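You operate a simulated robot arm through the tools that you are given. There is no shell and no other tool.

The job below is to be done with a simulated robot arm. You get a single attempt, and the scene is never put back.

Task
Enter and save the limit on the job card, then go back to programme 1.
Fine: the card names programme, step and limit; leave the other limits and the counters.

Only the result counts: the job must be done as asked and must still hold three seconds after the hand-in. Knocking over, shifting, dropping, spilling or breaking anything else fails it.

Robot
A 7-joint arm with a two-finger gripper on a trunk, on a base that drives. Base frame: it is fixed to the floor where the robot stands at the start and does not move with it; the origin is under the middle of the robot, x ahead of it, y to its left, z up. Lengths are in m, angles in degrees, forces in N, time in s.
With the tool pointing down near the work surface it reaches from about 0.1 to 0.68 m from the robot's upright axis, wherever it stands. Its first joint turns from -166.0 to 166.0 degrees. Places, roughly: beep switch [-0.1, -1.9, 1]; fan switch [0.3, -1.5, 1]; guard [0, -2, 0.8]; job card [0.1, -1.7, 0.9]; lead clip (4x3x11 cm) [-0.2, -2, 0.7]; lead plug (3x3x5 cm) [0.1, -1.7, 0.3]; screen knob [0, -1.8, 1]. Payload 2.94 kg.
The TCP is the grasp point between the finger pads, 0.03 m short of the fingertips. In the tool frame z runs along the fingers and y along their closing line. Largest opening 0.138 m; the body of the gripper starts 0.109 m behind the TCP.
Orientation is that of the tool frame in the base frame, as a unit quaternion [w, x, y, z]. With the fingers straight down and closing along the base's y, the tool's x points along the base's -x, its y along +y and its z along -z.

Tools
- The arm moves only by the tool send_rows. Its argument "increments" is a list of rows, each a list of 3 entries, a list of its own where there are three numbers: the shift along the tool's x, y, z in m, then the turn, a rotation vector about the tool's x, y, z in degrees, then the closure in counts, from 0 (fully open) to 255 (shut). In form: [[[x, y, z], [ax, ay, az], fingers], ...]. A call has 1 to 20 rows; each row shifts and turns the commanded pose from where the row before left it, along the tool's axes as they then stand. A row lasts 0.2 s, in which the tool goes at most 0.05 m and 8.6 degrees; a call with a longer step from one row to the next is refused whole, and so is a gripper value outside its range. A pose out of reach is approached as far as the arm can. The call stops where the force on the tool passes 40 N (or 10 N more than at its start, if that is more) or the arm is blocked; 0.2 s more then pass. The fingers move at their own pace and stop on an object; they squeeze with about 34 N. The grip force told is the motor's: it shows also when the fingers shut on nothing. Time passes only in rows, and 0.2 s behind the last, so rows that do not move let the fingers close. The reply holds the time, the measured pose of the TCP, the force on the tool along the base axes, the opening and the grip force, in the units named above and with some noise, with the torque about the TCP (base axes, N m) and any sound that the robot's microphone picked up, and new pictures: "pictures" is both (left out), scene, wrist or none.
- Cameras (640 x 400 px; columns grow to the right, rows downward): "scene" is now at [0.0113, 0.1381, 1.4746]; the picture's right is [0.04, -1.00, 0.00], its down [-0.44, -0.02, -0.90] and it looks along [0.90, 0.04, -0.44] (base axes); focal length 292 px, centre (320, 200). "wrist" rides on the gripper at [0.071, 0.019, -0.146] in the tool frame; the picture's right is [-0.26, 0.97, 0.00], its down [-0.85, -0.23, -0.48] and it looks along [-0.46, -0.12, 0.88] (tool axes); focal length 280 px, centre (320, 200).
- slide_trunk(by): slides the trunk up (or, below 0, down) by that many m; the arm and the scene camera ride with it, the base frame stays. It gives what a move gives, with no picture.
- roll_base(legs): drives the robot by 1 to 6 legs, each [ahead, left, turn to the left] in m, m and degrees, along the robot's own axes; the way and the turn of a leg run together, so that a leg with both is an arc; at most 1.5 m and 180 degrees a leg. The arm and the cameras ride along, it lands a little off, and it stops where it bumps. It gives what a move gives, and a new picture of the scene camera.
- aim_head(pan, tilt): turns the head with the scene camera to pan (to the left, within 86 degrees either way) and tilt (down, from -29 to 69), counted from straight ahead of the robot. It gives what a move gives, and a new picture of the scene camera.
- measure_at(camera, pixels): there is no depth. For up to 12 entries [column, row, z] of the newest picture of that camera ("zoom" is the newest enlarged one), the place [x, y] in the base frame at which the ray of that pixel passes the height z, good to about 0.002 m. It takes no simulated time.
- inspect(camera, box): a new picture of the part [left, top, right, bottom] of that camera's present view, enlarged. It takes no simulated time.
- close_job(): hands the job in; it is judged then, once.

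Leave the gripper open and the arm clear of the work at the hand-in unless told otherwise.

The tools are called after "Emit:" as name(argument=value, ...) on one line, values as JSON. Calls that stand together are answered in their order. send_rows: Moves the arm, as the interface text tells. Its arguments: {"type":"object","properties":{"increments":{"type":"array"},"pictures":{"type":"string","enum":["both","scene","wrist","none"]}},"required":["increments"]} The other tools are called the same way: slide_trunk (by) slides the trunk up or down; roll_base (legs) drives the base; aim_head (pan, tilt) turns the head that bears the scene camera; measure_at (camera, pixels) gives the place at which the rays of pixels pass given heights; inspect (camera, box) takes an enlarged picture of a part of a camera's view; close_job () hands the job in.

At the start:

```text
t: 0.0
position: [0.4887, 0.0479, 1.2109]
ee_rot: [-0.001, 0.0, 1.0, 0.001]
wrist_force: [0.5, -0.3, -0.3]
moment: [-0.01, -0.02, 0.02]
gripper_width: 0.1378
grip_force: 0.0
trunk travel left (down, up): [-0.3, 0.154]
robot x, y, heading: [0.0028, 0.0021, -0.0]
head pan, tilt: [2.5, 26.1]
```

scene: 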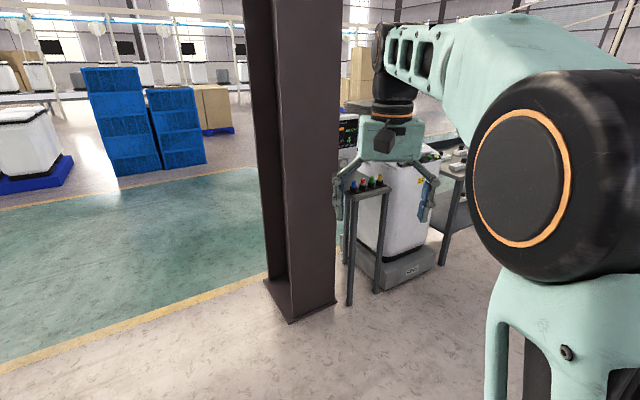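
wrist: 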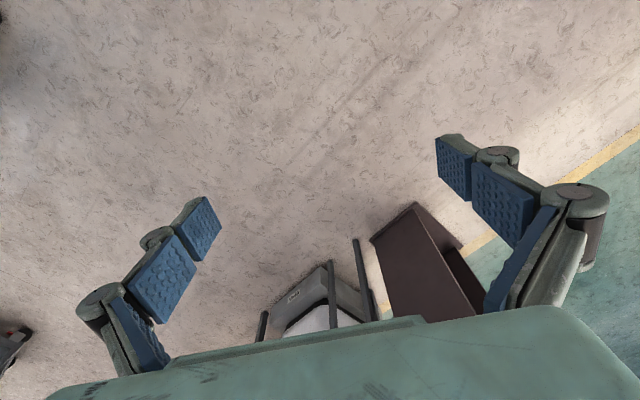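

The scene camera looks ahead and shows a column, a stand and a machine. The work (screen knob, job card) is to the right at about y = -1.8. I'll turn the head right to look.

Emit:
aim_head(pan=-80, tilt=20)

```text
t: 1.6
position: [0.4884, 0.047, 1.2112]
ee_rot: [0.0, 0.0, 1.0, 0.0]
wrist_force: [0.3, -0.4, -0.2]
moment: [0.02, 0.0, 0.04]
gripper_width: 0.138
grip_force: 0.1
trunk travel left (down, up): [-0.3, 0.154]
robot x, y, heading: [-0.0045, -0.0018, 0.2]
head pan, tilt: [-80.0, 20.0]
```

scene: 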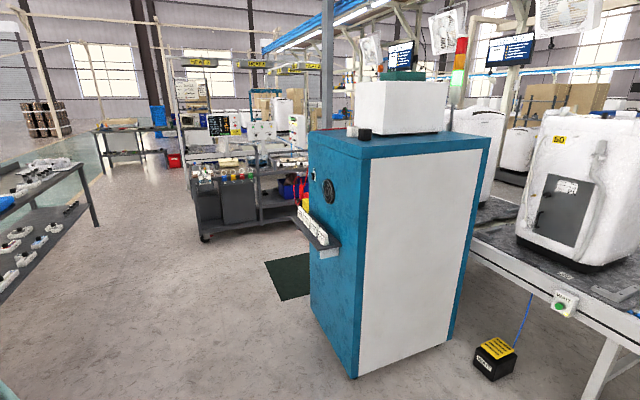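

A blue cabinet stands at about columns 310–490; its front (with a shelf, a card holder, and a fan-like circle) seems to face left in the picture. I'll look closer.

Emit:
inspect(camera="scene", box=[270, 60, 470, 280])

Emit:
measure_at(camera="scene", pixels=[[350, 378, 0], [312, 310, 0], [448, 338, 0], [310, 135, 1.0], [365, 158, 1.0], [490, 135, 1.0], [320, 245, 0.7], [362, 133, 1.0]])

```text
1.82 times, centred on (370, 170) of scene
```

zoom: 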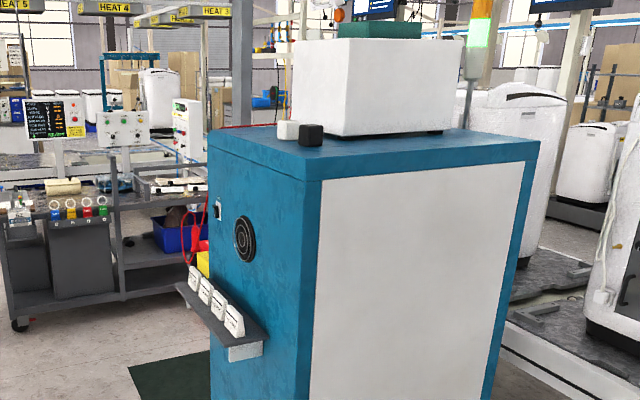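

```text
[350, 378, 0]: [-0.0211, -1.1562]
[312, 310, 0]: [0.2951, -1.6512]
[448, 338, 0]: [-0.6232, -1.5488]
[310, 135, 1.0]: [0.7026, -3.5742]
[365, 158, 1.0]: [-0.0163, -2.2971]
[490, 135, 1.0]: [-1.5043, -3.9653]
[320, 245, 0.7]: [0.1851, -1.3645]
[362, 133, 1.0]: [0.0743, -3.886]
```

Measured floor corners put the cabinet's front face away from me (it faces about direction (0.54, -0.84), with the mat in front of it). I must drive around to that side. I'll survey the floor on the route first: pan more ahead-right.

Emit:
measure_at(camera="scene", pixels=[[98, 228, 0], [2, 302, 0], [205, 240, 0], [264, 263, 0], [281, 300, 0], [306, 295, 0], [308, 253, 0], [262, 232, 0], [495, 380, 0], [586, 395, 0]])

Emit:
aim_head(pan=-40, tilt=30)

```text
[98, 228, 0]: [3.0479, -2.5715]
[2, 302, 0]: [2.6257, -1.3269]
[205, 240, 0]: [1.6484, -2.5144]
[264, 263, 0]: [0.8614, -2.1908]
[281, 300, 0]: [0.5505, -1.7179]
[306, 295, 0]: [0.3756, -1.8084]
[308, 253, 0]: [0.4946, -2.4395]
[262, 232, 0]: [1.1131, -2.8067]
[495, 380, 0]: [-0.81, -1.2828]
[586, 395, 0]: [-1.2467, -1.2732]
```

```text
t: 2.6
position: [0.4878, 0.0474, 1.2115]
ee_rot: [0.0, 0.0, 1.0, 0.001]
wrist_force: [-0.1, 0.3, -1.1]
moment: [-0.03, 0.01, 0.02]
gripper_width: 0.1381
grip_force: 0.0
trunk travel left (down, up): [-0.3, 0.154]
robot x, y, heading: [0.0038, -0.0003, -0.3]
head pan, tilt: [-40.0, 30.0]
```

scene: 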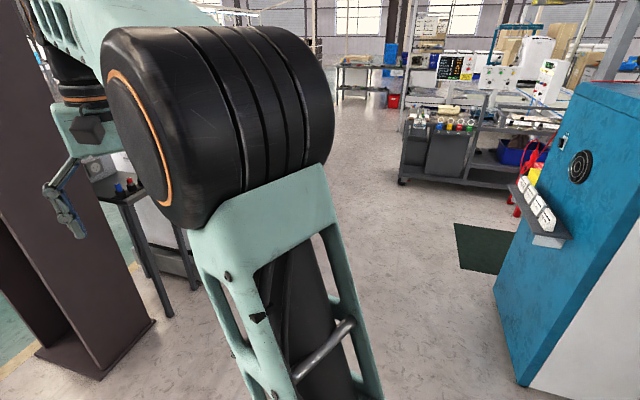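

I see the path between the column/stand (left) and the cabinet (right): open floor. I'll measure the obstacles' floor points: column base (100,378),(155,320), stand legs (170,315),(197,290), and cabinet corner (515,385), cart wheel (403,183), mat corners.

Emit:
measure_at(camera="scene", pixels=[[100, 378, 0], [155, 320, 0], [170, 315, 0], [197, 290, 0], [517, 385, 0], [494, 290, 0], [403, 183, 0], [462, 268, 0], [455, 223, 0], [513, 232, 0], [498, 275, 0], [545, 195, 0]])

Emit:
aim_head(pan=-86, tilt=45)

```text
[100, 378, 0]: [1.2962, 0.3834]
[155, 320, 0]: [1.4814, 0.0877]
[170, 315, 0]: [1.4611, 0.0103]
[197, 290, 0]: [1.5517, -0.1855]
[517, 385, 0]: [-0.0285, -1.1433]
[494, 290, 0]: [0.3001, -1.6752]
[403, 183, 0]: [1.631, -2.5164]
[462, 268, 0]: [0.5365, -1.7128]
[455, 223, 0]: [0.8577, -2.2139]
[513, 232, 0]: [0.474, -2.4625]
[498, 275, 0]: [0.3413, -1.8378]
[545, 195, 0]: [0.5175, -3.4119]
```

```text
t: 3.8
position: [0.4876, 0.0478, 1.2106]
ee_rot: [0.0, 0.0, 1.0, 0.0]
wrist_force: [0.3, -1.1, 0.0]
moment: [-0.01, -0.03, -0.01]
gripper_width: 0.1379
grip_force: 0.1
trunk travel left (down, up): [-0.3, 0.154]
robot x, y, heading: [0.0023, 0.0045, -0.0]
head pan, tilt: [-85.9, 45.0]
```

scene: 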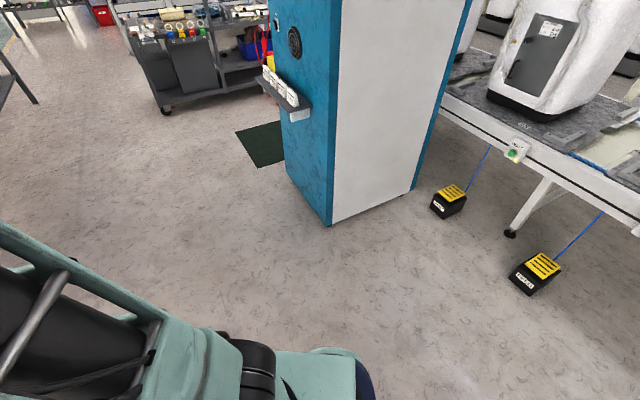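

The floor between is open. I'll drive to about (0.9, -0.8) in the open, then turn left so I already face the cabinet's front heading (~122°), before moving round.

Emit:
roll_base(legs=[[0.9, -0.8, 0]])

```text
t: 11.0
position: [1.3761, -0.723, 1.2118]
ee_rot: [0.001, -0.007, 1.0, 0.001]
wrist_force: [0.3, 0.0, 0.8]
moment: [-0.02, -0.01, -0.02]
gripper_width: 0.1379
grip_force: 0.0
trunk travel left (down, up): [-0.3, 0.154]
robot x, y, heading: [0.89, -0.7783, 0.5]
head pan, tilt: [-85.9, 45.0]
```

scene: 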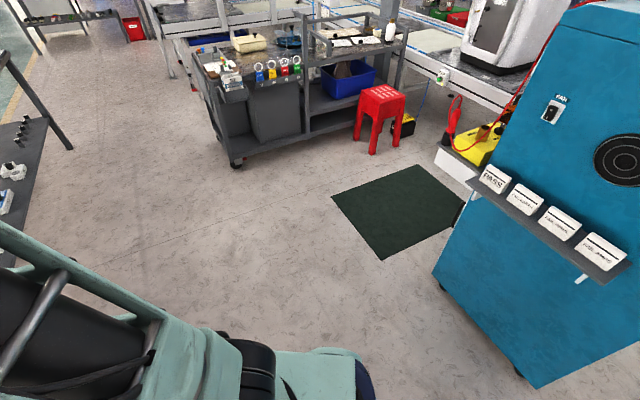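

Now I see a red stool at (380,120), the cart at (235,165), the mat, and the cabinet with the FAN switch and PASS labels on its side. I'll measure these floor points.

Emit:
measure_at(camera="scene", pixels=[[371, 153, 0], [357, 140, 0], [400, 138, 0], [235, 166, 0], [305, 140, 0], [331, 198, 0], [383, 260, 0], [417, 165, 0], [463, 201, 0], [440, 288, 0], [530, 387, 0], [410, 133, 0]])

Emit:
inspect(camera="scene", box=[400, 0, 640, 220])

```text
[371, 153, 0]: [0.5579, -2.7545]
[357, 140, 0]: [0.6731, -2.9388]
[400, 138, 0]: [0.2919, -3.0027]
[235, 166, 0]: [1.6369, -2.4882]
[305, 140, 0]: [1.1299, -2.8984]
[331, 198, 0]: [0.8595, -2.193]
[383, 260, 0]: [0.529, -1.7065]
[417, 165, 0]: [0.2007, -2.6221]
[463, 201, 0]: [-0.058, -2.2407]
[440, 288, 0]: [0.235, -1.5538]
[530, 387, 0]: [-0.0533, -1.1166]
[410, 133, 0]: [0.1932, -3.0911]
```

```text
1.82 times, centred on (520, 110) of scene
```

zoom: 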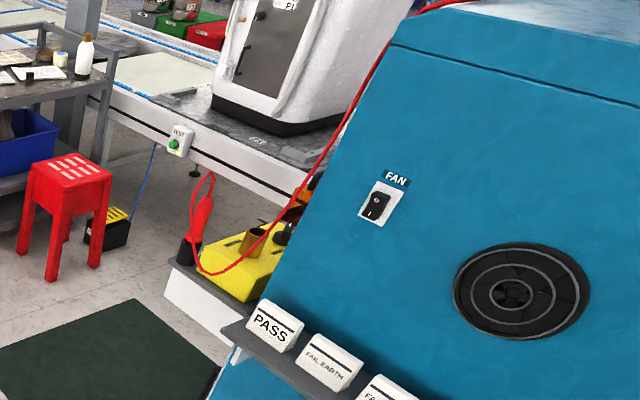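

The stool's near leg is at (0.56, -2.75), so I have limited space behind the mat. Front face centre is about (0, -1.855) with outward normal (0.54, -0.84). I'll turn left 122° here in the open, then look back.

Emit:
roll_base(legs=[[0, 0, 122]])

Emit:
aim_head(pan=60, tilt=35)

```text
t: 16.4
position: [0.598, -0.3821, 1.2123]
ee_rot: [0.001, 0.87, -0.492, -0.001]
wrist_force: [0.1, 0.5, -0.1]
moment: [0.0, -0.02, 0.04]
gripper_width: 0.1379
grip_force: 0.0
trunk travel left (down, up): [-0.3, 0.154]
robot x, y, heading: [0.8911, -0.7778, 120.8]
head pan, tilt: [-85.9, 45.0]
```

scene: 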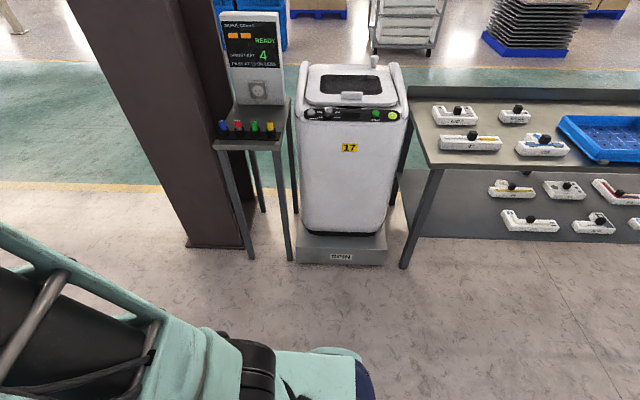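

```text
t: 18.7
position: [0.5966, -0.3826, 1.2109]
ee_rot: [0.0, 0.87, -0.493, -0.001]
wrist_force: [0.1, -0.7, 0.9]
moment: [0.01, -0.02, 0.02]
gripper_width: 0.1377
grip_force: 0.1
trunk travel left (down, up): [-0.3, 0.154]
robot x, y, heading: [0.8891, -0.7796, 121.0]
head pan, tilt: [60.0, 35.0]
```

scene: 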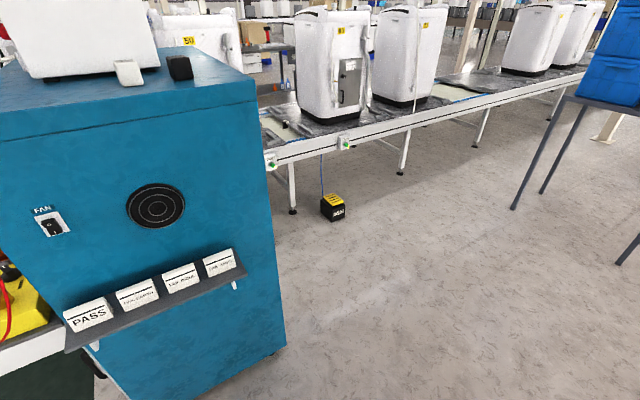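

Path is clear. Now I drive backward and left to about (1.0, -2.0), beside the mat, and look at the front.

Emit:
roll_base(legs=[[-1.1, 0.53, 2]])

Emit:
aim_head(pan=55, tilt=35)

```text
t: 24.9
position: [0.7243, -1.6079, 1.2113]
ee_rot: [0.001, 0.88, -0.476, 0.0]
wrist_force: [-0.1, 1.1, -0.1]
moment: [0.03, 0.01, 0.05]
gripper_width: 0.1383
grip_force: 0.0
trunk travel left (down, up): [-0.3, 0.154]
robot x, y, heading: [1.0278, -1.9935, 123.0]
head pan, tilt: [60.0, 35.0]
```

scene: 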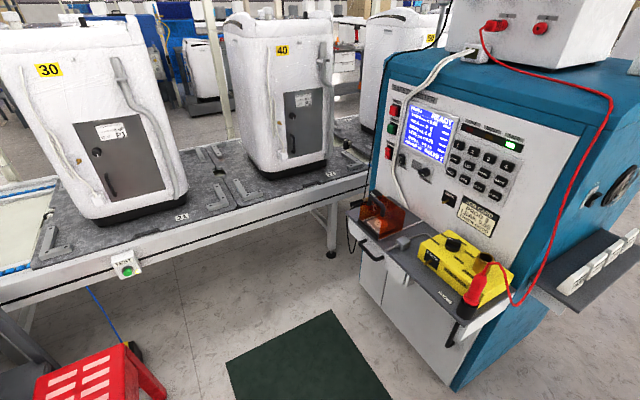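

```text
t: 25.6
position: [0.7234, -1.6091, 1.2117]
ee_rot: [0.001, 0.88, -0.476, 0.0]
wrist_force: [-0.6, -0.2, 0.0]
moment: [0.02, -0.01, -0.01]
gripper_width: 0.1381
grip_force: 0.0
trunk travel left (down, up): [-0.3, 0.154]
robot x, y, heading: [1.0293, -1.9937, 123.2]
head pan, tilt: [55.0, 35.0]
```

scene: 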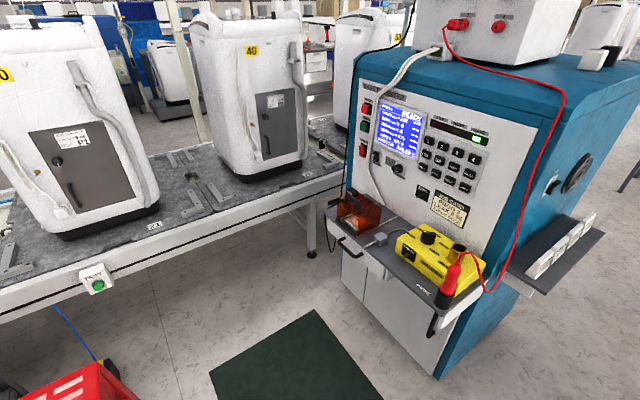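

A tester panel with screen, counters, keypad, coloured buttons, and the job card is now visible. I'll zoom in on it.

Emit:
inspect(camera="scene", box=[345, 85, 505, 185])

Emit:
inspect(camera="scene", box=[400, 170, 500, 240])

Emit:
inspect(camera="scene", box=[320, 180, 520, 340])

```text
4.00 times, centred on (425, 135) of scene
```

zoom: 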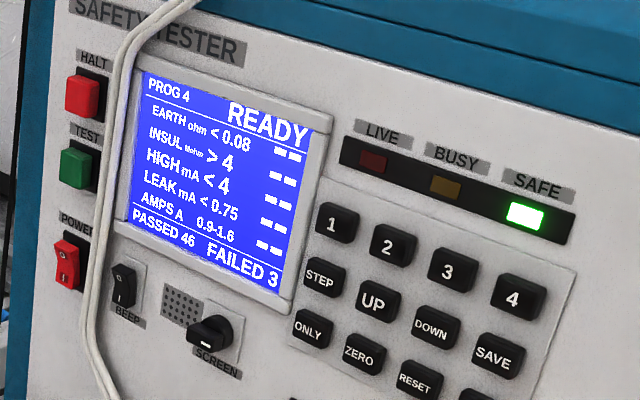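

```text
5.71 times, centred on (450, 205) of scene
```

zoom: 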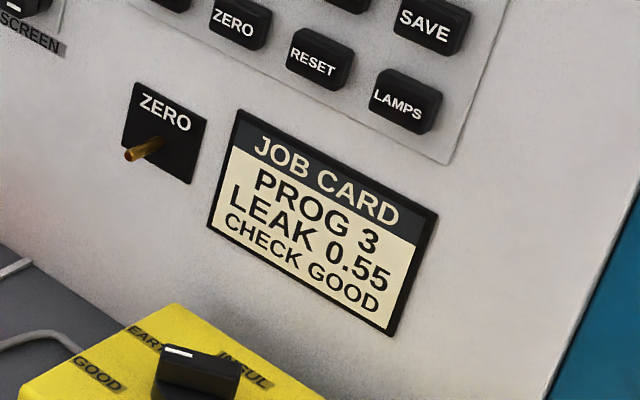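

```text
2.50 times, centred on (420, 260) of scene
```

zoom: 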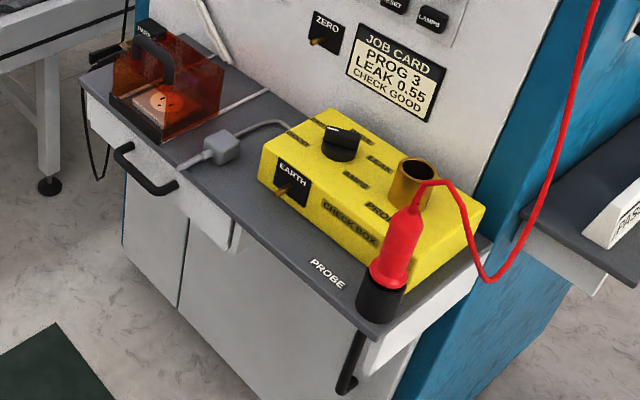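

The card reads "PROG 3, LEAK 0.55, CHECK GOOD". The screen shows PROG 4, READY, PASSED 46, FAILED 3. Keys: 1 2 3 4 / STEP UP DOWN SAVE / ONLY ZERO RESET LAMPS. I'll record the key rays from this view (1 at (428.75,141), 4 at (474.25,159.5), etc.) at several heights, for triangulation.

Emit:
measure_at(camera="scene", pixels=[[428.75, 141, 1.0], [428.75, 141, 1.1], [458.25, 152.75, 1.0], [458.25, 152.75, 1.1], [474.25, 159.5, 1.0], [474.25, 159.5, 1.1], [425, 154.75, 1.0], [425, 154.75, 1.1], [468.5, 173.5, 1.0], [468.5, 173.5, 0.9], [440, 371, 0.0], [405, 345, 0.0]])

```text
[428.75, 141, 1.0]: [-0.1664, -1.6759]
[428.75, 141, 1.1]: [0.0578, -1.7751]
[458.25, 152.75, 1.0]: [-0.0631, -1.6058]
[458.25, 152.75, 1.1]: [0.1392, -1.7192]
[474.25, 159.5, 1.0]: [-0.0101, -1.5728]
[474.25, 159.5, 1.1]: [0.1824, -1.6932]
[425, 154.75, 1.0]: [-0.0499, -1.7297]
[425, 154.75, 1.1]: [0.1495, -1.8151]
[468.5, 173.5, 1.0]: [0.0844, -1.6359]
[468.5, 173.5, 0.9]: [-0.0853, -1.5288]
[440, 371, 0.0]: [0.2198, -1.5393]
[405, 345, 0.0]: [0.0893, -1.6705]
```

Assuming a vertical panel, key 1 and STEP solve to the same x,y, so the face is vertical, with key rows at about z 1.118 / 1.074 / 1.03 and column pitch about 0.047. Now I'll measure the ledge corners: rear right (512,278), front right (470,314), front left (354,214).

Emit:
measure_at(camera="scene", pixels=[[514, 276, 0.7], [514, 276, 0.8], [470, 314, 0.7], [470, 314, 0.75], [470, 314, 0.8], [352, 214, 0.7], [352, 214, 0.75], [352, 214, 0.8], [436, 330, 0.6], [436, 330, 0.7]])

```text
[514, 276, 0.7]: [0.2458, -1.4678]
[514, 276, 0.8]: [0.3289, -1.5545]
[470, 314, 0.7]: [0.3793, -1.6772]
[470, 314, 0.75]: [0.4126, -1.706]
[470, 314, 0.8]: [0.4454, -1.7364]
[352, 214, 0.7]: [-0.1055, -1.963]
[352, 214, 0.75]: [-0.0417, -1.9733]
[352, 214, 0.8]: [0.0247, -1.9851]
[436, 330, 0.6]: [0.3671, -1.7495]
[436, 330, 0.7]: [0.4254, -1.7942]
```

The ledge sticks out only about 0.14 m, so standing about 0.65 m from the panel leaves room for the base. First, in the open here, I'll shut the fingers and tilt the tool from straight down to pointing horizontally ahead (−90° about tool y).

Emit:
send_rows(increments=[[[0, 0, 0], [0, -8.2, 0], 255], [[0, 0, 0], [0, -8.2, 0], 255], [[0, 0, 0], [0, -8.2, 0], 255], [[0, 0, 0], [0, -8.2, 0], 255], [[0, 0, 0], [0, -8.2, 0], 255], [[0, 0, 0], [0, -8.2, 0], 255], [[0, 0, 0], [0, -8.2, 0], 255], [[0, 0, 0], [0, -8.2, 0], 255], [[0, 0, 0], [0, -8.2, 0], 255], [[0, 0, 0], [0, -8.2, 0], 255], [[0, 0, 0], [0, -8.0, 0], 255], [[0, 0, 0], [0, 0, 0], 255], [[0, 0, 0], [0, 0, 0], 255]])

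```text
t: 28.0
position: [0.6278, -1.6825, 1.2381]
ee_rot: [-0.255, 0.669, -0.26, -0.647]
wrist_force: [1.0, 0.4, 0.1]
moment: [0.02, -0.01, 0.01]
gripper_width: 0.0
grip_force: 28.5
out of reach, approached as far as the arm can: row 10, 11
trunk travel left (down, up): [-0.3, 0.154]
robot x, y, heading: [1.0355, -1.9954, 123.1]
head pan, tilt: [55.0, 35.0]
stopped in row 11: the arm was blocked; the commanded pose is now the measured one
```

scene: 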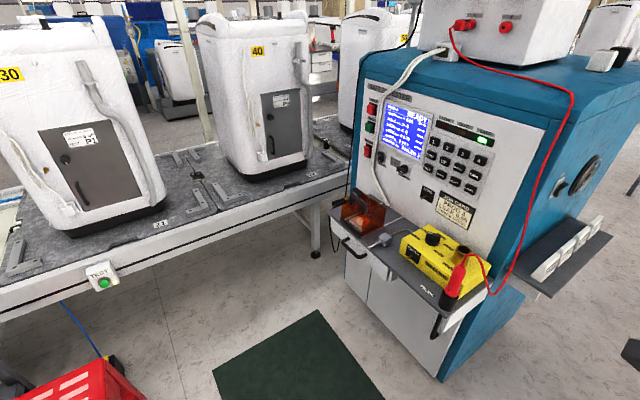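
wrist: 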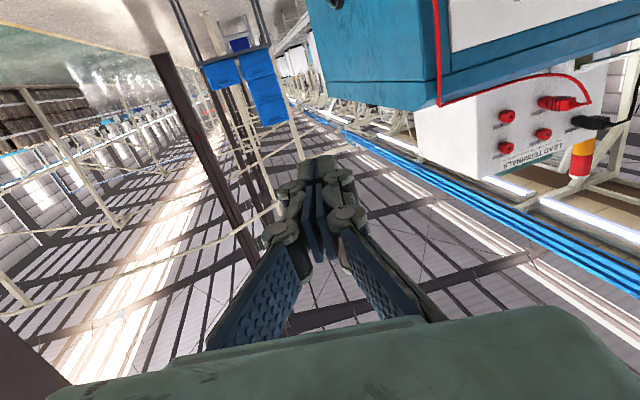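

The arm hit its limit there (too folded): the tool is now horizontal but heads 137° rather than 123° and sits 0.17 m left. I'll extend it ahead while turning back 14° about tool x and shifting right.

Emit:
send_rows(increments=[[[0, -0.02, 0.04], [3.5, 0, 0], 255], [[0, -0.02, 0.04], [3.5, 0, 0], 255], [[0, -0.03, 0.03], [3.5, 0, 0], 255], [[0, -0.03, 0.02], [3.5, 0, 0], 255], [[0, -0.03, 0], [0, 0, 0], 255], [[0, 0, 0], [0, 0, 0], 255]])

```text
t: 29.4
position: [0.6396, -1.5049, 1.2343]
ee_rot: [-0.336, 0.633, -0.337, -0.61]
wrist_force: [0.3, 0.2, -0.2]
moment: [-0.01, -0.02, -0.01]
gripper_width: 0.0
grip_force: 28.7
trunk travel left (down, up): [-0.3, 0.154]
robot x, y, heading: [1.0288, -1.9907, 122.9]
head pan, tilt: [55.0, 35.0]
```

scene: 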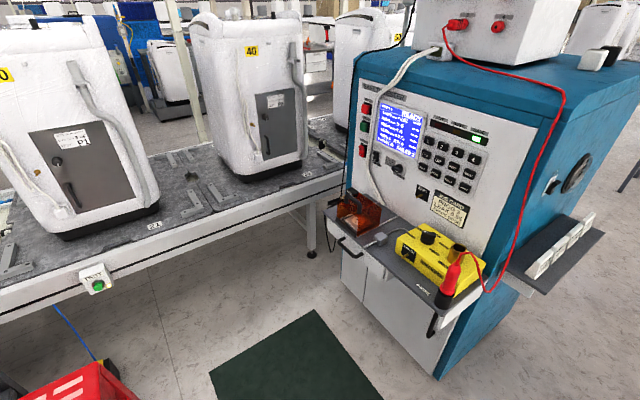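
wrist: 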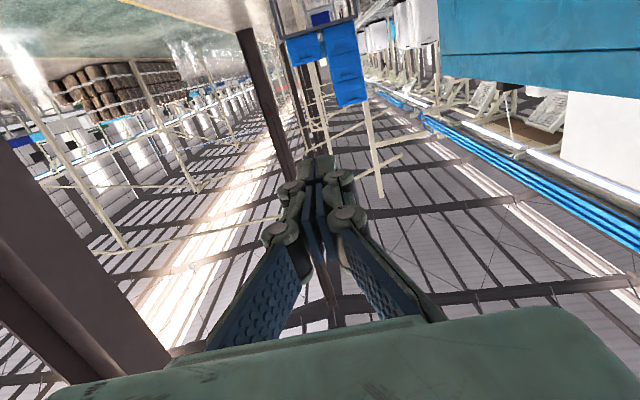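

The tool now points ahead horizontally (heading 123°), with the TCP 0.62 m ahead. Before going close to the stool I'll look straight down beside me to see how big my base is.

Emit:
aim_head(pan=80, tilt=69)

```text
t: 30.4
position: [0.6395, -1.5054, 1.2349]
ee_rot: [-0.336, 0.633, -0.337, -0.61]
wrist_force: [0.9, 0.3, -0.4]
moment: [0.02, 0.0, -0.01]
gripper_width: 0.0
grip_force: 28.3
trunk travel left (down, up): [-0.3, 0.154]
robot x, y, heading: [1.0282, -1.9915, 123.1]
head pan, tilt: [80.0, 68.8]
```

scene: 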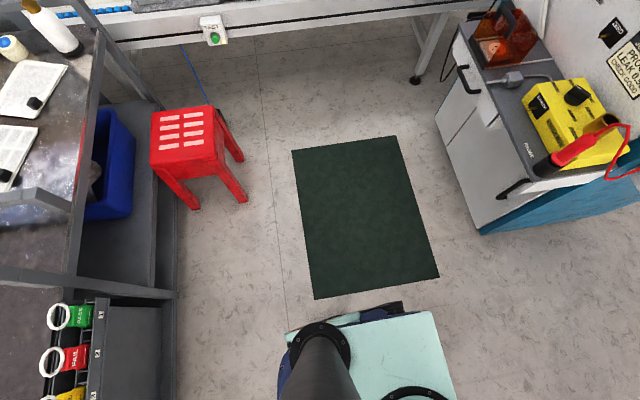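

My base plate shows at the bottom (columns 280–455, rows 305+). I'll measure its edges and the stool legs (195,208), (244,202), (240,160), and the cart's side.

Emit:
measure_at(camera="scene", pixels=[[288, 330, 0.3], [428, 312, 0.3], [288, 330, 0.1], [428, 312, 0.1], [195, 208, 0], [244, 202, 0], [240, 160, 0], [152, 165, 0.45], [175, 295, 0.2], [175, 295, 0.0], [165, 230, 0.0], [455, 400, 0.3]])

```text
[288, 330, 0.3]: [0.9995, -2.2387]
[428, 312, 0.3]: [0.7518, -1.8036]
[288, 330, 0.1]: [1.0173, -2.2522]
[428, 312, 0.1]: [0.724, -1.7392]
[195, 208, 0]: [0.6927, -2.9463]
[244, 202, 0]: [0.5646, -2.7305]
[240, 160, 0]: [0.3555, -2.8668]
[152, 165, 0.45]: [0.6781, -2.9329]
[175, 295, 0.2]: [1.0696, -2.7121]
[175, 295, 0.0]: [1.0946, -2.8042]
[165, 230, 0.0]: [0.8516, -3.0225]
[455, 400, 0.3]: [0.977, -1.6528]
```

The base reaches about 0.31 m ahead and ±0.2 m sideways. In panel coordinates the stool's near leg is 1.04 m out, directly left-behind of where I'll stand, so I'll stand a bit right (lateral +0.25) and 0.70 m out. First I'll retract the tool by 5 cm and level it.

Emit:
send_rows(increments=[[[0, 0, -0.025], [0, -0.8, 0], 255], [[0, 0, -0.025], [0, -0.8, 0], 255], [[0, 0, 0], [0, 0, 0], 255]], pictures="none")

Emit:
roll_base(legs=[[-0.18, 0, 0], [0, 0.35, 0]])

Emit:
aim_head(pan=20, tilt=40)

```text
t: 31.1
position: [0.6665, -1.5466, 1.2363]
ee_rot: [-0.341, 0.625, -0.332, -0.619]
wrist_force: [0.6, -0.6, -0.5]
moment: [0.03, 0.01, -0.01]
gripper_width: 0.0001
grip_force: 28.4
trunk travel left (down, up): [-0.3, 0.154]
robot x, y, heading: [1.0288, -1.9895, 123.2]
head pan, tilt: [80.0, 68.8]
```

```text
t: 35.9
position: [0.4688, -1.8941, 1.2356]
ee_rot: [-0.339, 0.626, -0.33, -0.62]
wrist_force: [0.1, -0.4, -0.3]
moment: [0.04, -0.01, -0.02]
gripper_width: 0.0001
grip_force: 28.6
trunk travel left (down, up): [-0.3, 0.154]
robot x, y, heading: [0.8379, -2.3351, 123.3]
head pan, tilt: [80.0, 68.8]
```

scene: 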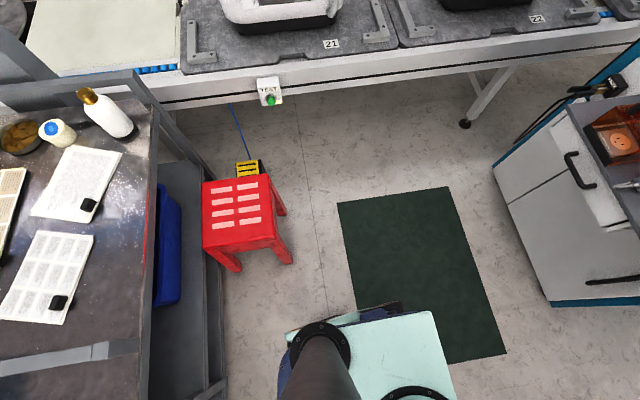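

```text
t: 37.2
position: [0.4692, -1.8938, 1.2335]
ee_rot: [-0.339, 0.627, -0.332, -0.618]
wrist_force: [-0.8, 0.7, -0.4]
moment: [0.04, -0.02, -0.01]
gripper_width: 0.0
grip_force: 28.3
trunk travel left (down, up): [-0.3, 0.154]
robot x, y, heading: [0.8359, -2.3382, 123.3]
head pan, tilt: [20.0, 40.0]
```

scene: 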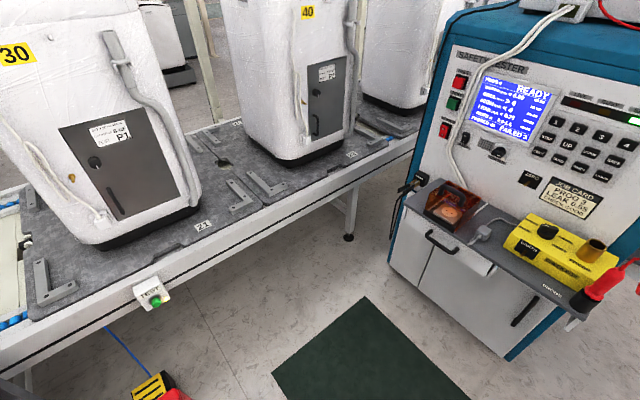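

I'm at 0.86 m out, lateral 0.44. I'll turn the head to face the panel and zoom to triangulate keys from this second viewpoint.

Emit:
aim_head(pan=5, tilt=32)

Emit:
inspect(camera="scene", box=[300, 60, 540, 210])

```text
t: 38.0
position: [0.4694, -1.8936, 1.233]
ee_rot: [-0.337, 0.627, -0.331, -0.619]
wrist_force: [0.5, 0.8, -0.2]
moment: [0.03, -0.01, -0.01]
gripper_width: 0.0
grip_force: 27.9
trunk travel left (down, up): [-0.3, 0.154]
robot x, y, heading: [0.8347, -2.3377, 123.4]
head pan, tilt: [5.0, 32.0]
```

scene: 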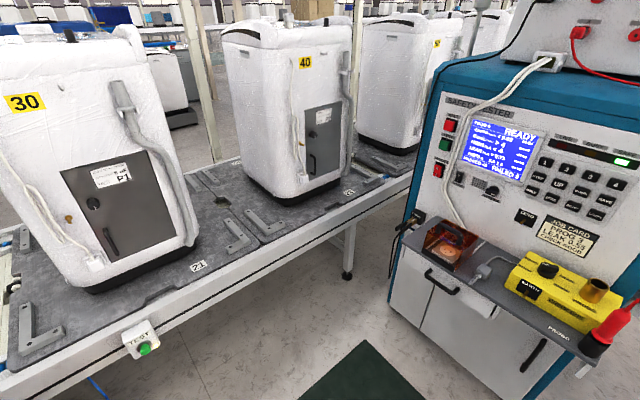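

```text
2.67 times, centred on (420, 135) of scene
```

zoom: 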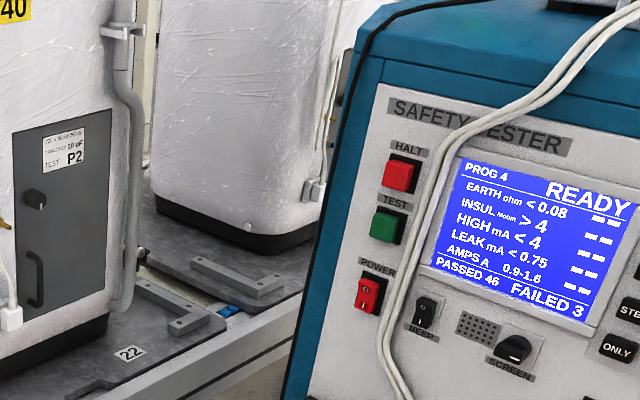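

The panel is to the right in view. I pan to -20 to centre it.

Emit:
aim_head(pan=-22, tilt=32)

Emit:
inspect(camera="scene", box=[270, 90, 470, 215])

```text
t: 38.9
position: [0.4678, -1.8929, 1.2328]
ee_rot: [-0.337, 0.628, -0.332, -0.618]
wrist_force: [-0.3, 0.5, 0.3]
moment: [-0.03, -0.02, 0.0]
gripper_width: 0.0
grip_force: 28.1
trunk travel left (down, up): [-0.3, 0.154]
robot x, y, heading: [0.8341, -2.334, 123.1]
head pan, tilt: [-22.0, 32.0]
```

scene: 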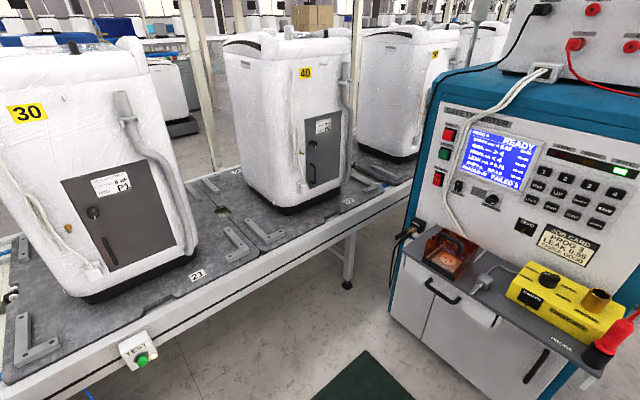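

```text
3.20 times, centred on (370, 152) of scene
```

zoom: 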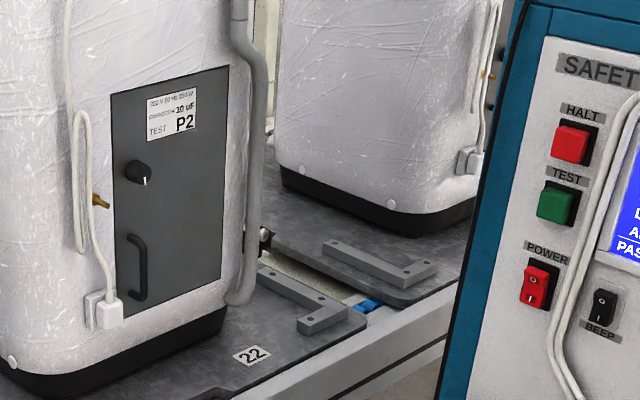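

The pan changes hardly moved the view, which is odd. I'll check the camera's true viewing direction with the centre pixel and known points.

Emit:
measure_at(camera="scene", pixels=[[320, 200, 0.0], [320, 200, 0.5], [320, 200, 1.0], [620, 172, 1.1], [540, 168, 1.1], [640, 200, 0.5], [0, 200, 0.5]])

Emit:
inspect(camera="scene", box=[480, 100, 640, 280])

```text
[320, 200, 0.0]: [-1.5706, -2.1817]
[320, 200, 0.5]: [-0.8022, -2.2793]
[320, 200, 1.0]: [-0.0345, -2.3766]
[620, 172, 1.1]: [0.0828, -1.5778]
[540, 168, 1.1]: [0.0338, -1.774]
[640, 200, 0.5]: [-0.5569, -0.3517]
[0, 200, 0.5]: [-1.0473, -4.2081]
```

```text
2.22 times, centred on (560, 190) of scene
```

zoom: 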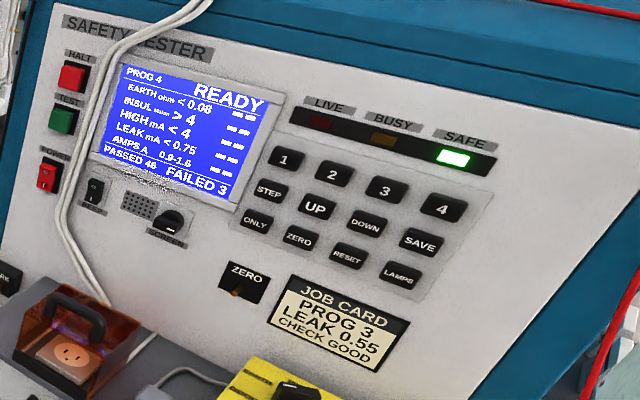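

The camera actually looks along azimuth ≈173° (pan ≈ +50 relative to my heading), despite the reported −22. I'll re-aim at 0 and check again whether the view follows.

Emit:
aim_head(pan=0, tilt=25)

Emit:
measure_at(camera="scene", pixels=[[320, 200, 0.0], [320, 200, 0.5], [320, 200, 1.0]])

```text
t: 39.8
position: [0.4675, -1.8925, 1.2318]
ee_rot: [-0.337, 0.628, -0.332, -0.618]
wrist_force: [-0.3, -0.6, -0.2]
moment: [0.02, -0.03, -0.01]
gripper_width: 0.0
grip_force: 28.4
trunk travel left (down, up): [-0.3, 0.154]
robot x, y, heading: [0.8341, -2.3368, 123.4]
head pan, tilt: [0.0, 25.0]
```

scene: 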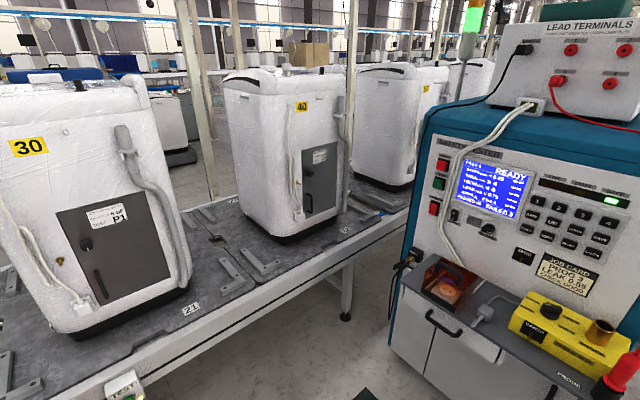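

```text
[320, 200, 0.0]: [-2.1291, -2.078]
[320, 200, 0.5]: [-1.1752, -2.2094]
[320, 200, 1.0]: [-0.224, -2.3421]
```

The view stays near azimuth 172° – the head seems to be held off by my arm. I'll set pan to 45 so it isn't pushing, and confirm the view.

Emit:
aim_head(pan=45, tilt=30)

Emit:
measure_at(camera="scene", pixels=[[320, 200, 0.0], [320, 200, 0.5], [320, 200, 1.0]])

```text
t: 40.9
position: [0.4683, -1.8942, 1.229]
ee_rot: [-0.336, 0.629, -0.332, -0.617]
wrist_force: [-0.6, -1.0, -1.2]
moment: [0.03, 0.03, 0.0]
gripper_width: 0.0
grip_force: 28.8
trunk travel left (down, up): [-0.3, 0.154]
robot x, y, heading: [0.8315, -2.3379, 123.4]
head pan, tilt: [45.0, 30.0]
```

scene: 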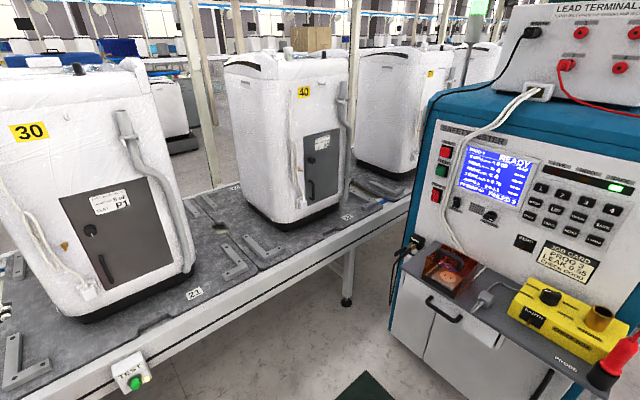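

```text
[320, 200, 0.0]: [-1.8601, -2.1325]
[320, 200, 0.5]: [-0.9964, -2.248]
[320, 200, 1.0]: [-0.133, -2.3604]
```

The view is unchanged, so the head simply can't pan lower with the arm like this; the panel is in view anyway. I'll zoom on the keypad and triangulate keys against the first view.

Emit:
inspect(camera="scene", box=[500, 140, 640, 227])

```text
4.57 times, centred on (570, 184) of scene
```

zoom: 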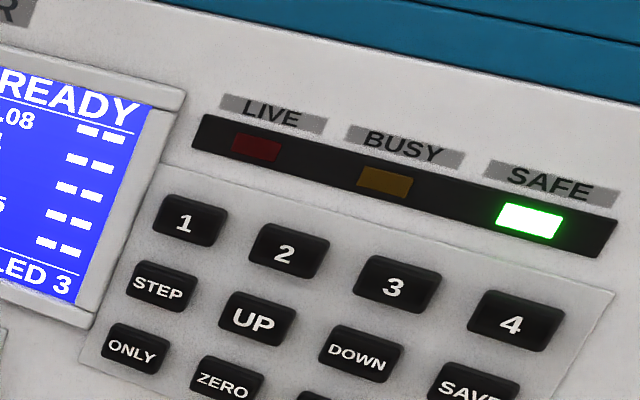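

Emit:
measure_at(camera="zoom", pixels=[[186, 220, 1.0], [186, 220, 1.1], [290, 250, 1.1], [392, 284, 1.0], [392, 284, 1.1], [511, 320, 1.0], [511, 320, 1.1], [158, 287, 1.0], [158, 287, 1.1], [256, 318, 1.1], [358, 354, 1.1], [470, 390, 1.1]])

```text
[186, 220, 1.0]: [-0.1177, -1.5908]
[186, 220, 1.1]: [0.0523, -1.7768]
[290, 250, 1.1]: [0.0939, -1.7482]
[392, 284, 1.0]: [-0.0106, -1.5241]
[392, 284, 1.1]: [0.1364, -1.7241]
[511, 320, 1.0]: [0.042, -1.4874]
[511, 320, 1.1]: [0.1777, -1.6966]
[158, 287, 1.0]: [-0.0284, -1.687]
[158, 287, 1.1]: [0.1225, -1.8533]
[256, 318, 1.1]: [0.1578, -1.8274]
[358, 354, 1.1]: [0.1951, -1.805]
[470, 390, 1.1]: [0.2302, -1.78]
```

Triangulated: key 1 ≈ (0.050, -1.772, 1.096), key 4 ≈ (0.172, -1.690, 1.096), STEP z ≈ 1.050, row pitch 0.046, panel vertical, facing heading ≈ 124°. I'm still 0.3 m off the panel. I'll lower the tool to z ≈ 1.075 here, which may also free the head.

Emit:
send_rows(increments=[[[0.04, 0, 0], [0, 0, 0], 255], [[0.04, 0, 0], [0, 0, 0], 255], [[0.04, 0, 0], [0, 0, 0], 255], [[0.035, 0, 0], [0, 0, 0], 255], [[0, 0, 0], [0, 0, 0], 255]], pictures="wrist")

Emit:
aim_head(pan=10, tilt=30)

Emit:
measure_at(camera="scene", pixels=[[320, 200, 0.5], [320, 200, 1.0]])

```text
t: 42.1
position: [0.4714, -1.8954, 1.0814]
ee_rot: [-0.339, 0.626, -0.33, -0.62]
wrist_force: [-0.6, 0.3, -0.7]
moment: [0.01, 0.03, 0.02]
gripper_width: 0.0
grip_force: 28.6
trunk travel left (down, up): [-0.3, 0.154]
robot x, y, heading: [0.8346, -2.3383, 123.3]
head pan, tilt: [45.0, 30.0]
```

wrist: 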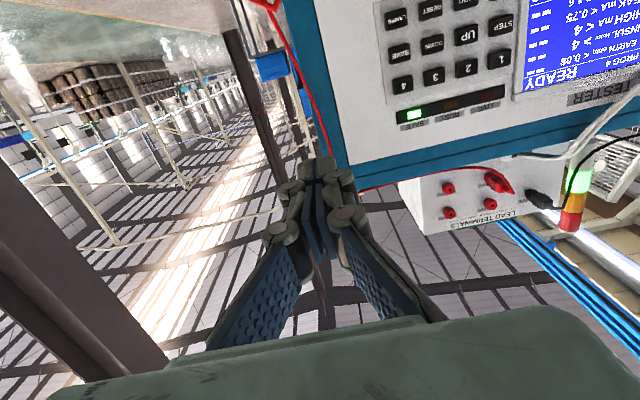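

```text
t: 43.1
position: [0.471, -1.8941, 1.0822]
ee_rot: [-0.338, 0.626, -0.331, -0.62]
wrist_force: [0.2, 0.2, 0.0]
moment: [0.01, 0.01, -0.02]
gripper_width: 0.0001
grip_force: 27.9
trunk travel left (down, up): [-0.3, 0.154]
robot x, y, heading: [0.8353, -2.3397, 123.7]
head pan, tilt: [10.0, 30.0]
```

scene: 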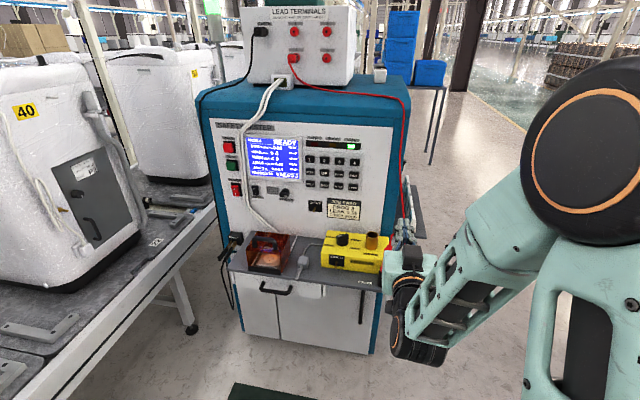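

```text
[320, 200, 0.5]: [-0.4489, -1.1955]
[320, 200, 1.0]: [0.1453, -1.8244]
```

The head is free now and the whole panel is in view. The tool tip is 0.30 m off the panel and to the right; the red lead hangs at the panel's right edge. Now I drive diagonally ahead 0.20 and left 0.20 to stand in front of the keypad.

Emit:
roll_base(legs=[[0.2, 0.2, 0.4]])

```text
t: 45.4
position: [0.1988, -1.8408, 1.0818]
ee_rot: [-0.336, 0.627, -0.328, -0.621]
wrist_force: [0.1, -0.3, 0.0]
moment: [0.01, 0.02, 0.03]
gripper_width: 0.0
grip_force: 28.8
trunk travel left (down, up): [-0.3, 0.154]
robot x, y, heading: [0.5635, -2.2801, 123.6]
head pan, tilt: [10.0, 30.0]
```

scene: 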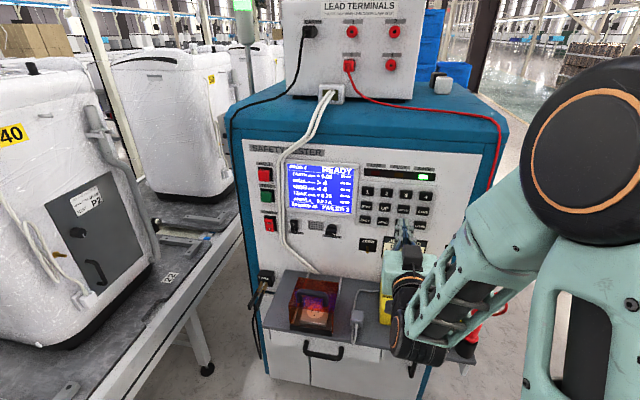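

TCP is now 0.14 m off the key plane, nearly centred on the keypad, with tool axis matching the panel normal. I'll zoom in to refine key positions and read the screen.

Emit:
inspect(camera="scene", box=[270, 140, 450, 252])

Emit:
inspect(camera="wrist", box=[0, 0, 640, 400])

```text
3.56 times, centred on (360, 196) of scene
```

zoom: 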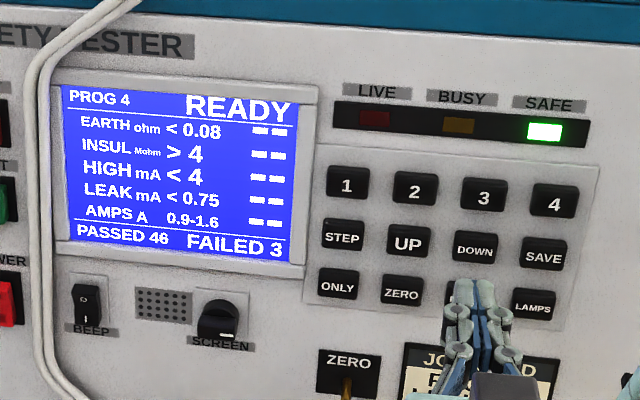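

```text
1.00 times, centred on (320, 200) of wrist (not enlarged: the box is as wide or as high as the picture)
```

zoom: 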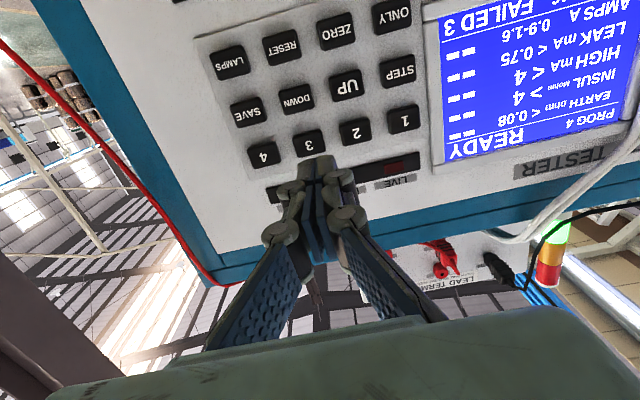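

Screen reads PROG 4 READY, LEAK < 0.75. I'll measure the keys with both cameras: scene pixels 1 (367.6,191.2), 3 (406.1,194.6), 4 (425.8,196.6), STEP (366.2,206.1), SAVE (422.7,211.5); wrist pixels 1 (404,118), 3 (309,143), 4 (264,156), STEP (397,72), SAVE (248,110).

Emit:
measure_at(camera="scene", pixels=[[367.6, 191.2, 1.05], [367.6, 191.2, 1.1], [406.1, 194.6, 1.1], [425.8, 196.6, 1.05], [425.8, 196.6, 1.1], [366.2, 206.1, 1.05], [366.2, 206.1, 1.0], [422.7, 211.5, 1.05], [422.7, 211.5, 1.0]])

Emit:
measure_at(camera="wrist", pixels=[[404, 118, 1.1], [404, 118, 1.12], [309, 143, 1.1], [309, 143, 1.12], [264, 156, 1.1], [264, 156, 1.12], [397, 72, 1.05], [397, 72, 1.07], [248, 110, 1.05], [248, 110, 1.07], [347, 85, 1.05], [297, 98, 1.05]])

```text
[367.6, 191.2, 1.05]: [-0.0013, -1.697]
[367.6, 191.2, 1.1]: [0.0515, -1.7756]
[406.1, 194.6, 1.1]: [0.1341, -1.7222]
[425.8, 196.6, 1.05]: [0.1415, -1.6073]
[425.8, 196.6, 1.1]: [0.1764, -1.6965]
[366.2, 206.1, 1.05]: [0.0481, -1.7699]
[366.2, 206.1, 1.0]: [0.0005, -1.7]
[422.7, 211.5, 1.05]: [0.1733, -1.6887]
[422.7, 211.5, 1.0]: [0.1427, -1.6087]
```

```text
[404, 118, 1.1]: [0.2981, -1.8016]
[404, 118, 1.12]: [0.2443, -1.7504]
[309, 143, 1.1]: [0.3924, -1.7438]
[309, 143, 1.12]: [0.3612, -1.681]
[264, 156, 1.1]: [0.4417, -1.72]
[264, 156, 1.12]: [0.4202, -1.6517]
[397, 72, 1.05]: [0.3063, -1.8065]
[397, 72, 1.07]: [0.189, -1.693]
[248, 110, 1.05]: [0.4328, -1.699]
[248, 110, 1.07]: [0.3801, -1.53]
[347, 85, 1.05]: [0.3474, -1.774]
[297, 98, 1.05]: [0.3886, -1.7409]
```

The "wrist" picture was from before the drive; the newest enlarged one (full wrist) is "zoom". I'll repeat with that.

Emit:
measure_at(camera="zoom", pixels=[[404, 118, 1.08], [404, 118, 1.1], [309, 143, 1.1], [309, 143, 1.08], [264, 156, 1.1], [264, 156, 1.08], [397, 72, 1.05], [397, 72, 1.04], [248, 110, 1.05], [248, 110, 1.04], [347, 85, 1.05], [297, 98, 1.05]])

```text
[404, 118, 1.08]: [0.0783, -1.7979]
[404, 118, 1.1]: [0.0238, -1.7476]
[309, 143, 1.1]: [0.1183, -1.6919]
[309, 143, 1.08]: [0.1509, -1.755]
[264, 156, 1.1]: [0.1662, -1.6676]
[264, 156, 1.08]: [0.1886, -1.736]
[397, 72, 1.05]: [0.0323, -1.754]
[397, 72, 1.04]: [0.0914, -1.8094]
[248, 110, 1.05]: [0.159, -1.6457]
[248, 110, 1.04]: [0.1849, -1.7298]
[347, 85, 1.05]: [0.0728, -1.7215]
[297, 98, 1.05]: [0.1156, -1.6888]
```

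Refined: columns at (0.045,-1.7655), (0.087,-1.738), (0.129,-1.711), (0.1715,-1.684), rows z 1.0935 / 1.047 / 1.0005. Key 3 lies 0.1465 m along the tool axis from the TCP, 1.5 cm right, 1.2 cm up. I'll align and move in to about 2.5 cm short of key 3.

Emit:
send_rows(increments=[[[-0.0115, -0.0146, 0.02], [0, 0, 0], 255], [[0, 0, 0.03], [0, 0, 0], 255], [[0, 0, 0.03], [0, 0, 0], 255], [[0, 0, 0.01], [0, 0, 0], 255], [[0, 0, 0], [0, 0, 0], 255]])

Emit:
inspect(camera="scene", box=[270, 140, 450, 252])

```text
t: 46.6
position: [0.1601, -1.7576, 1.0924]
ee_rot: [-0.337, 0.627, -0.328, -0.621]
wrist_force: [-0.6, -0.8, 0.1]
moment: [0.0, 0.02, -0.01]
gripper_width: 0.0002
grip_force: 28.6
trunk travel left (down, up): [-0.3, 0.154]
robot x, y, heading: [0.5608, -2.279, 123.5]
head pan, tilt: [10.0, 30.0]
```

scene: 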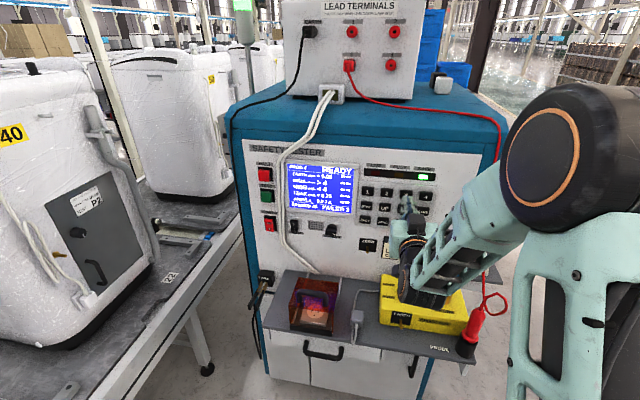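
wrist: 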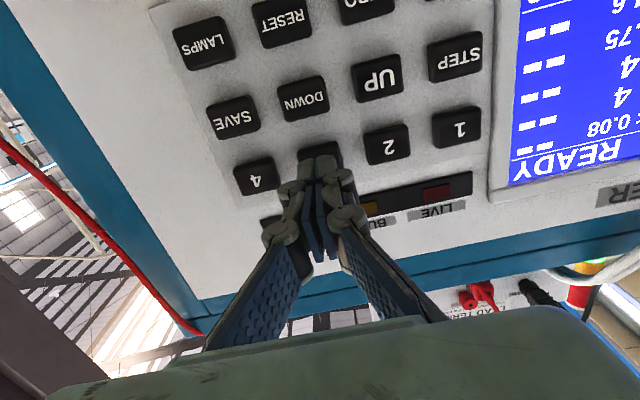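

```text
3.56 times, centred on (360, 196) of scene
```

zoom: 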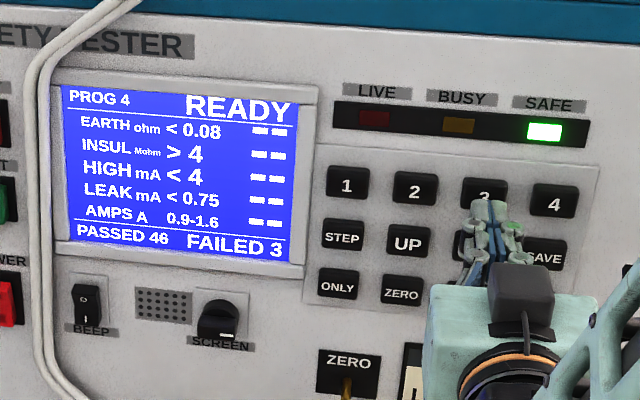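

The fingertips line up with key 3 (remaining gap ≈ 2.6 cm). I'll advance gently: 2 cm, then 3 mm steps, watching force and sound.

Emit:
send_rows(increments=[[[0, 0, 0.012], [0, 0, 0], 255], [[0, 0, 0.008], [0, 0, 0], 255], [[0, 0, 0], [0, 0, 0], 255]], pictures="none")

Emit:
inspect(camera="wrist", box=[220, 60, 440, 200])

```text
t: 47.4
position: [0.1473, -1.7414, 1.0914]
ee_rot: [-0.338, 0.627, -0.329, -0.62]
wrist_force: [-0.3, -0.7, -0.2]
moment: [0.01, 0.0, 0.0]
gripper_width: 0.0
grip_force: 28.7
trunk travel left (down, up): [-0.3, 0.154]
robot x, y, heading: [0.5606, -2.2811, 123.6]
head pan, tilt: [10.0, 30.0]
```

```text
2.86 times, centred on (330, 130) of wrist
```

zoom: 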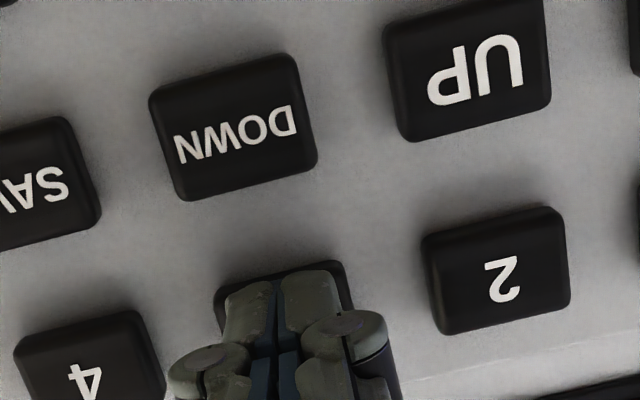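

Tips are right in front of key 3, centred. Now 3 mm steps forward.

Emit:
send_rows(increments=[[[0, 0, 0.003], [0, 0, 0], 255], [[0, 0, 0.003], [0, 0, 0], 255]], pictures="none")

```text
t: 48.0
position: [0.1451, -1.7386, 1.0919]
ee_rot: [-0.337, 0.628, -0.328, -0.62]
wrist_force: [1.0, -1.7, -0.5]
moment: [-0.01, 0.04, -0.03]
gripper_width: 0.006
grip_force: 28.4
trunk travel left (down, up): [-0.3, 0.154]
robot x, y, heading: [0.5624, -2.2824, 123.5]
head pan, tilt: [10.0, 30.0]
heard: click
```

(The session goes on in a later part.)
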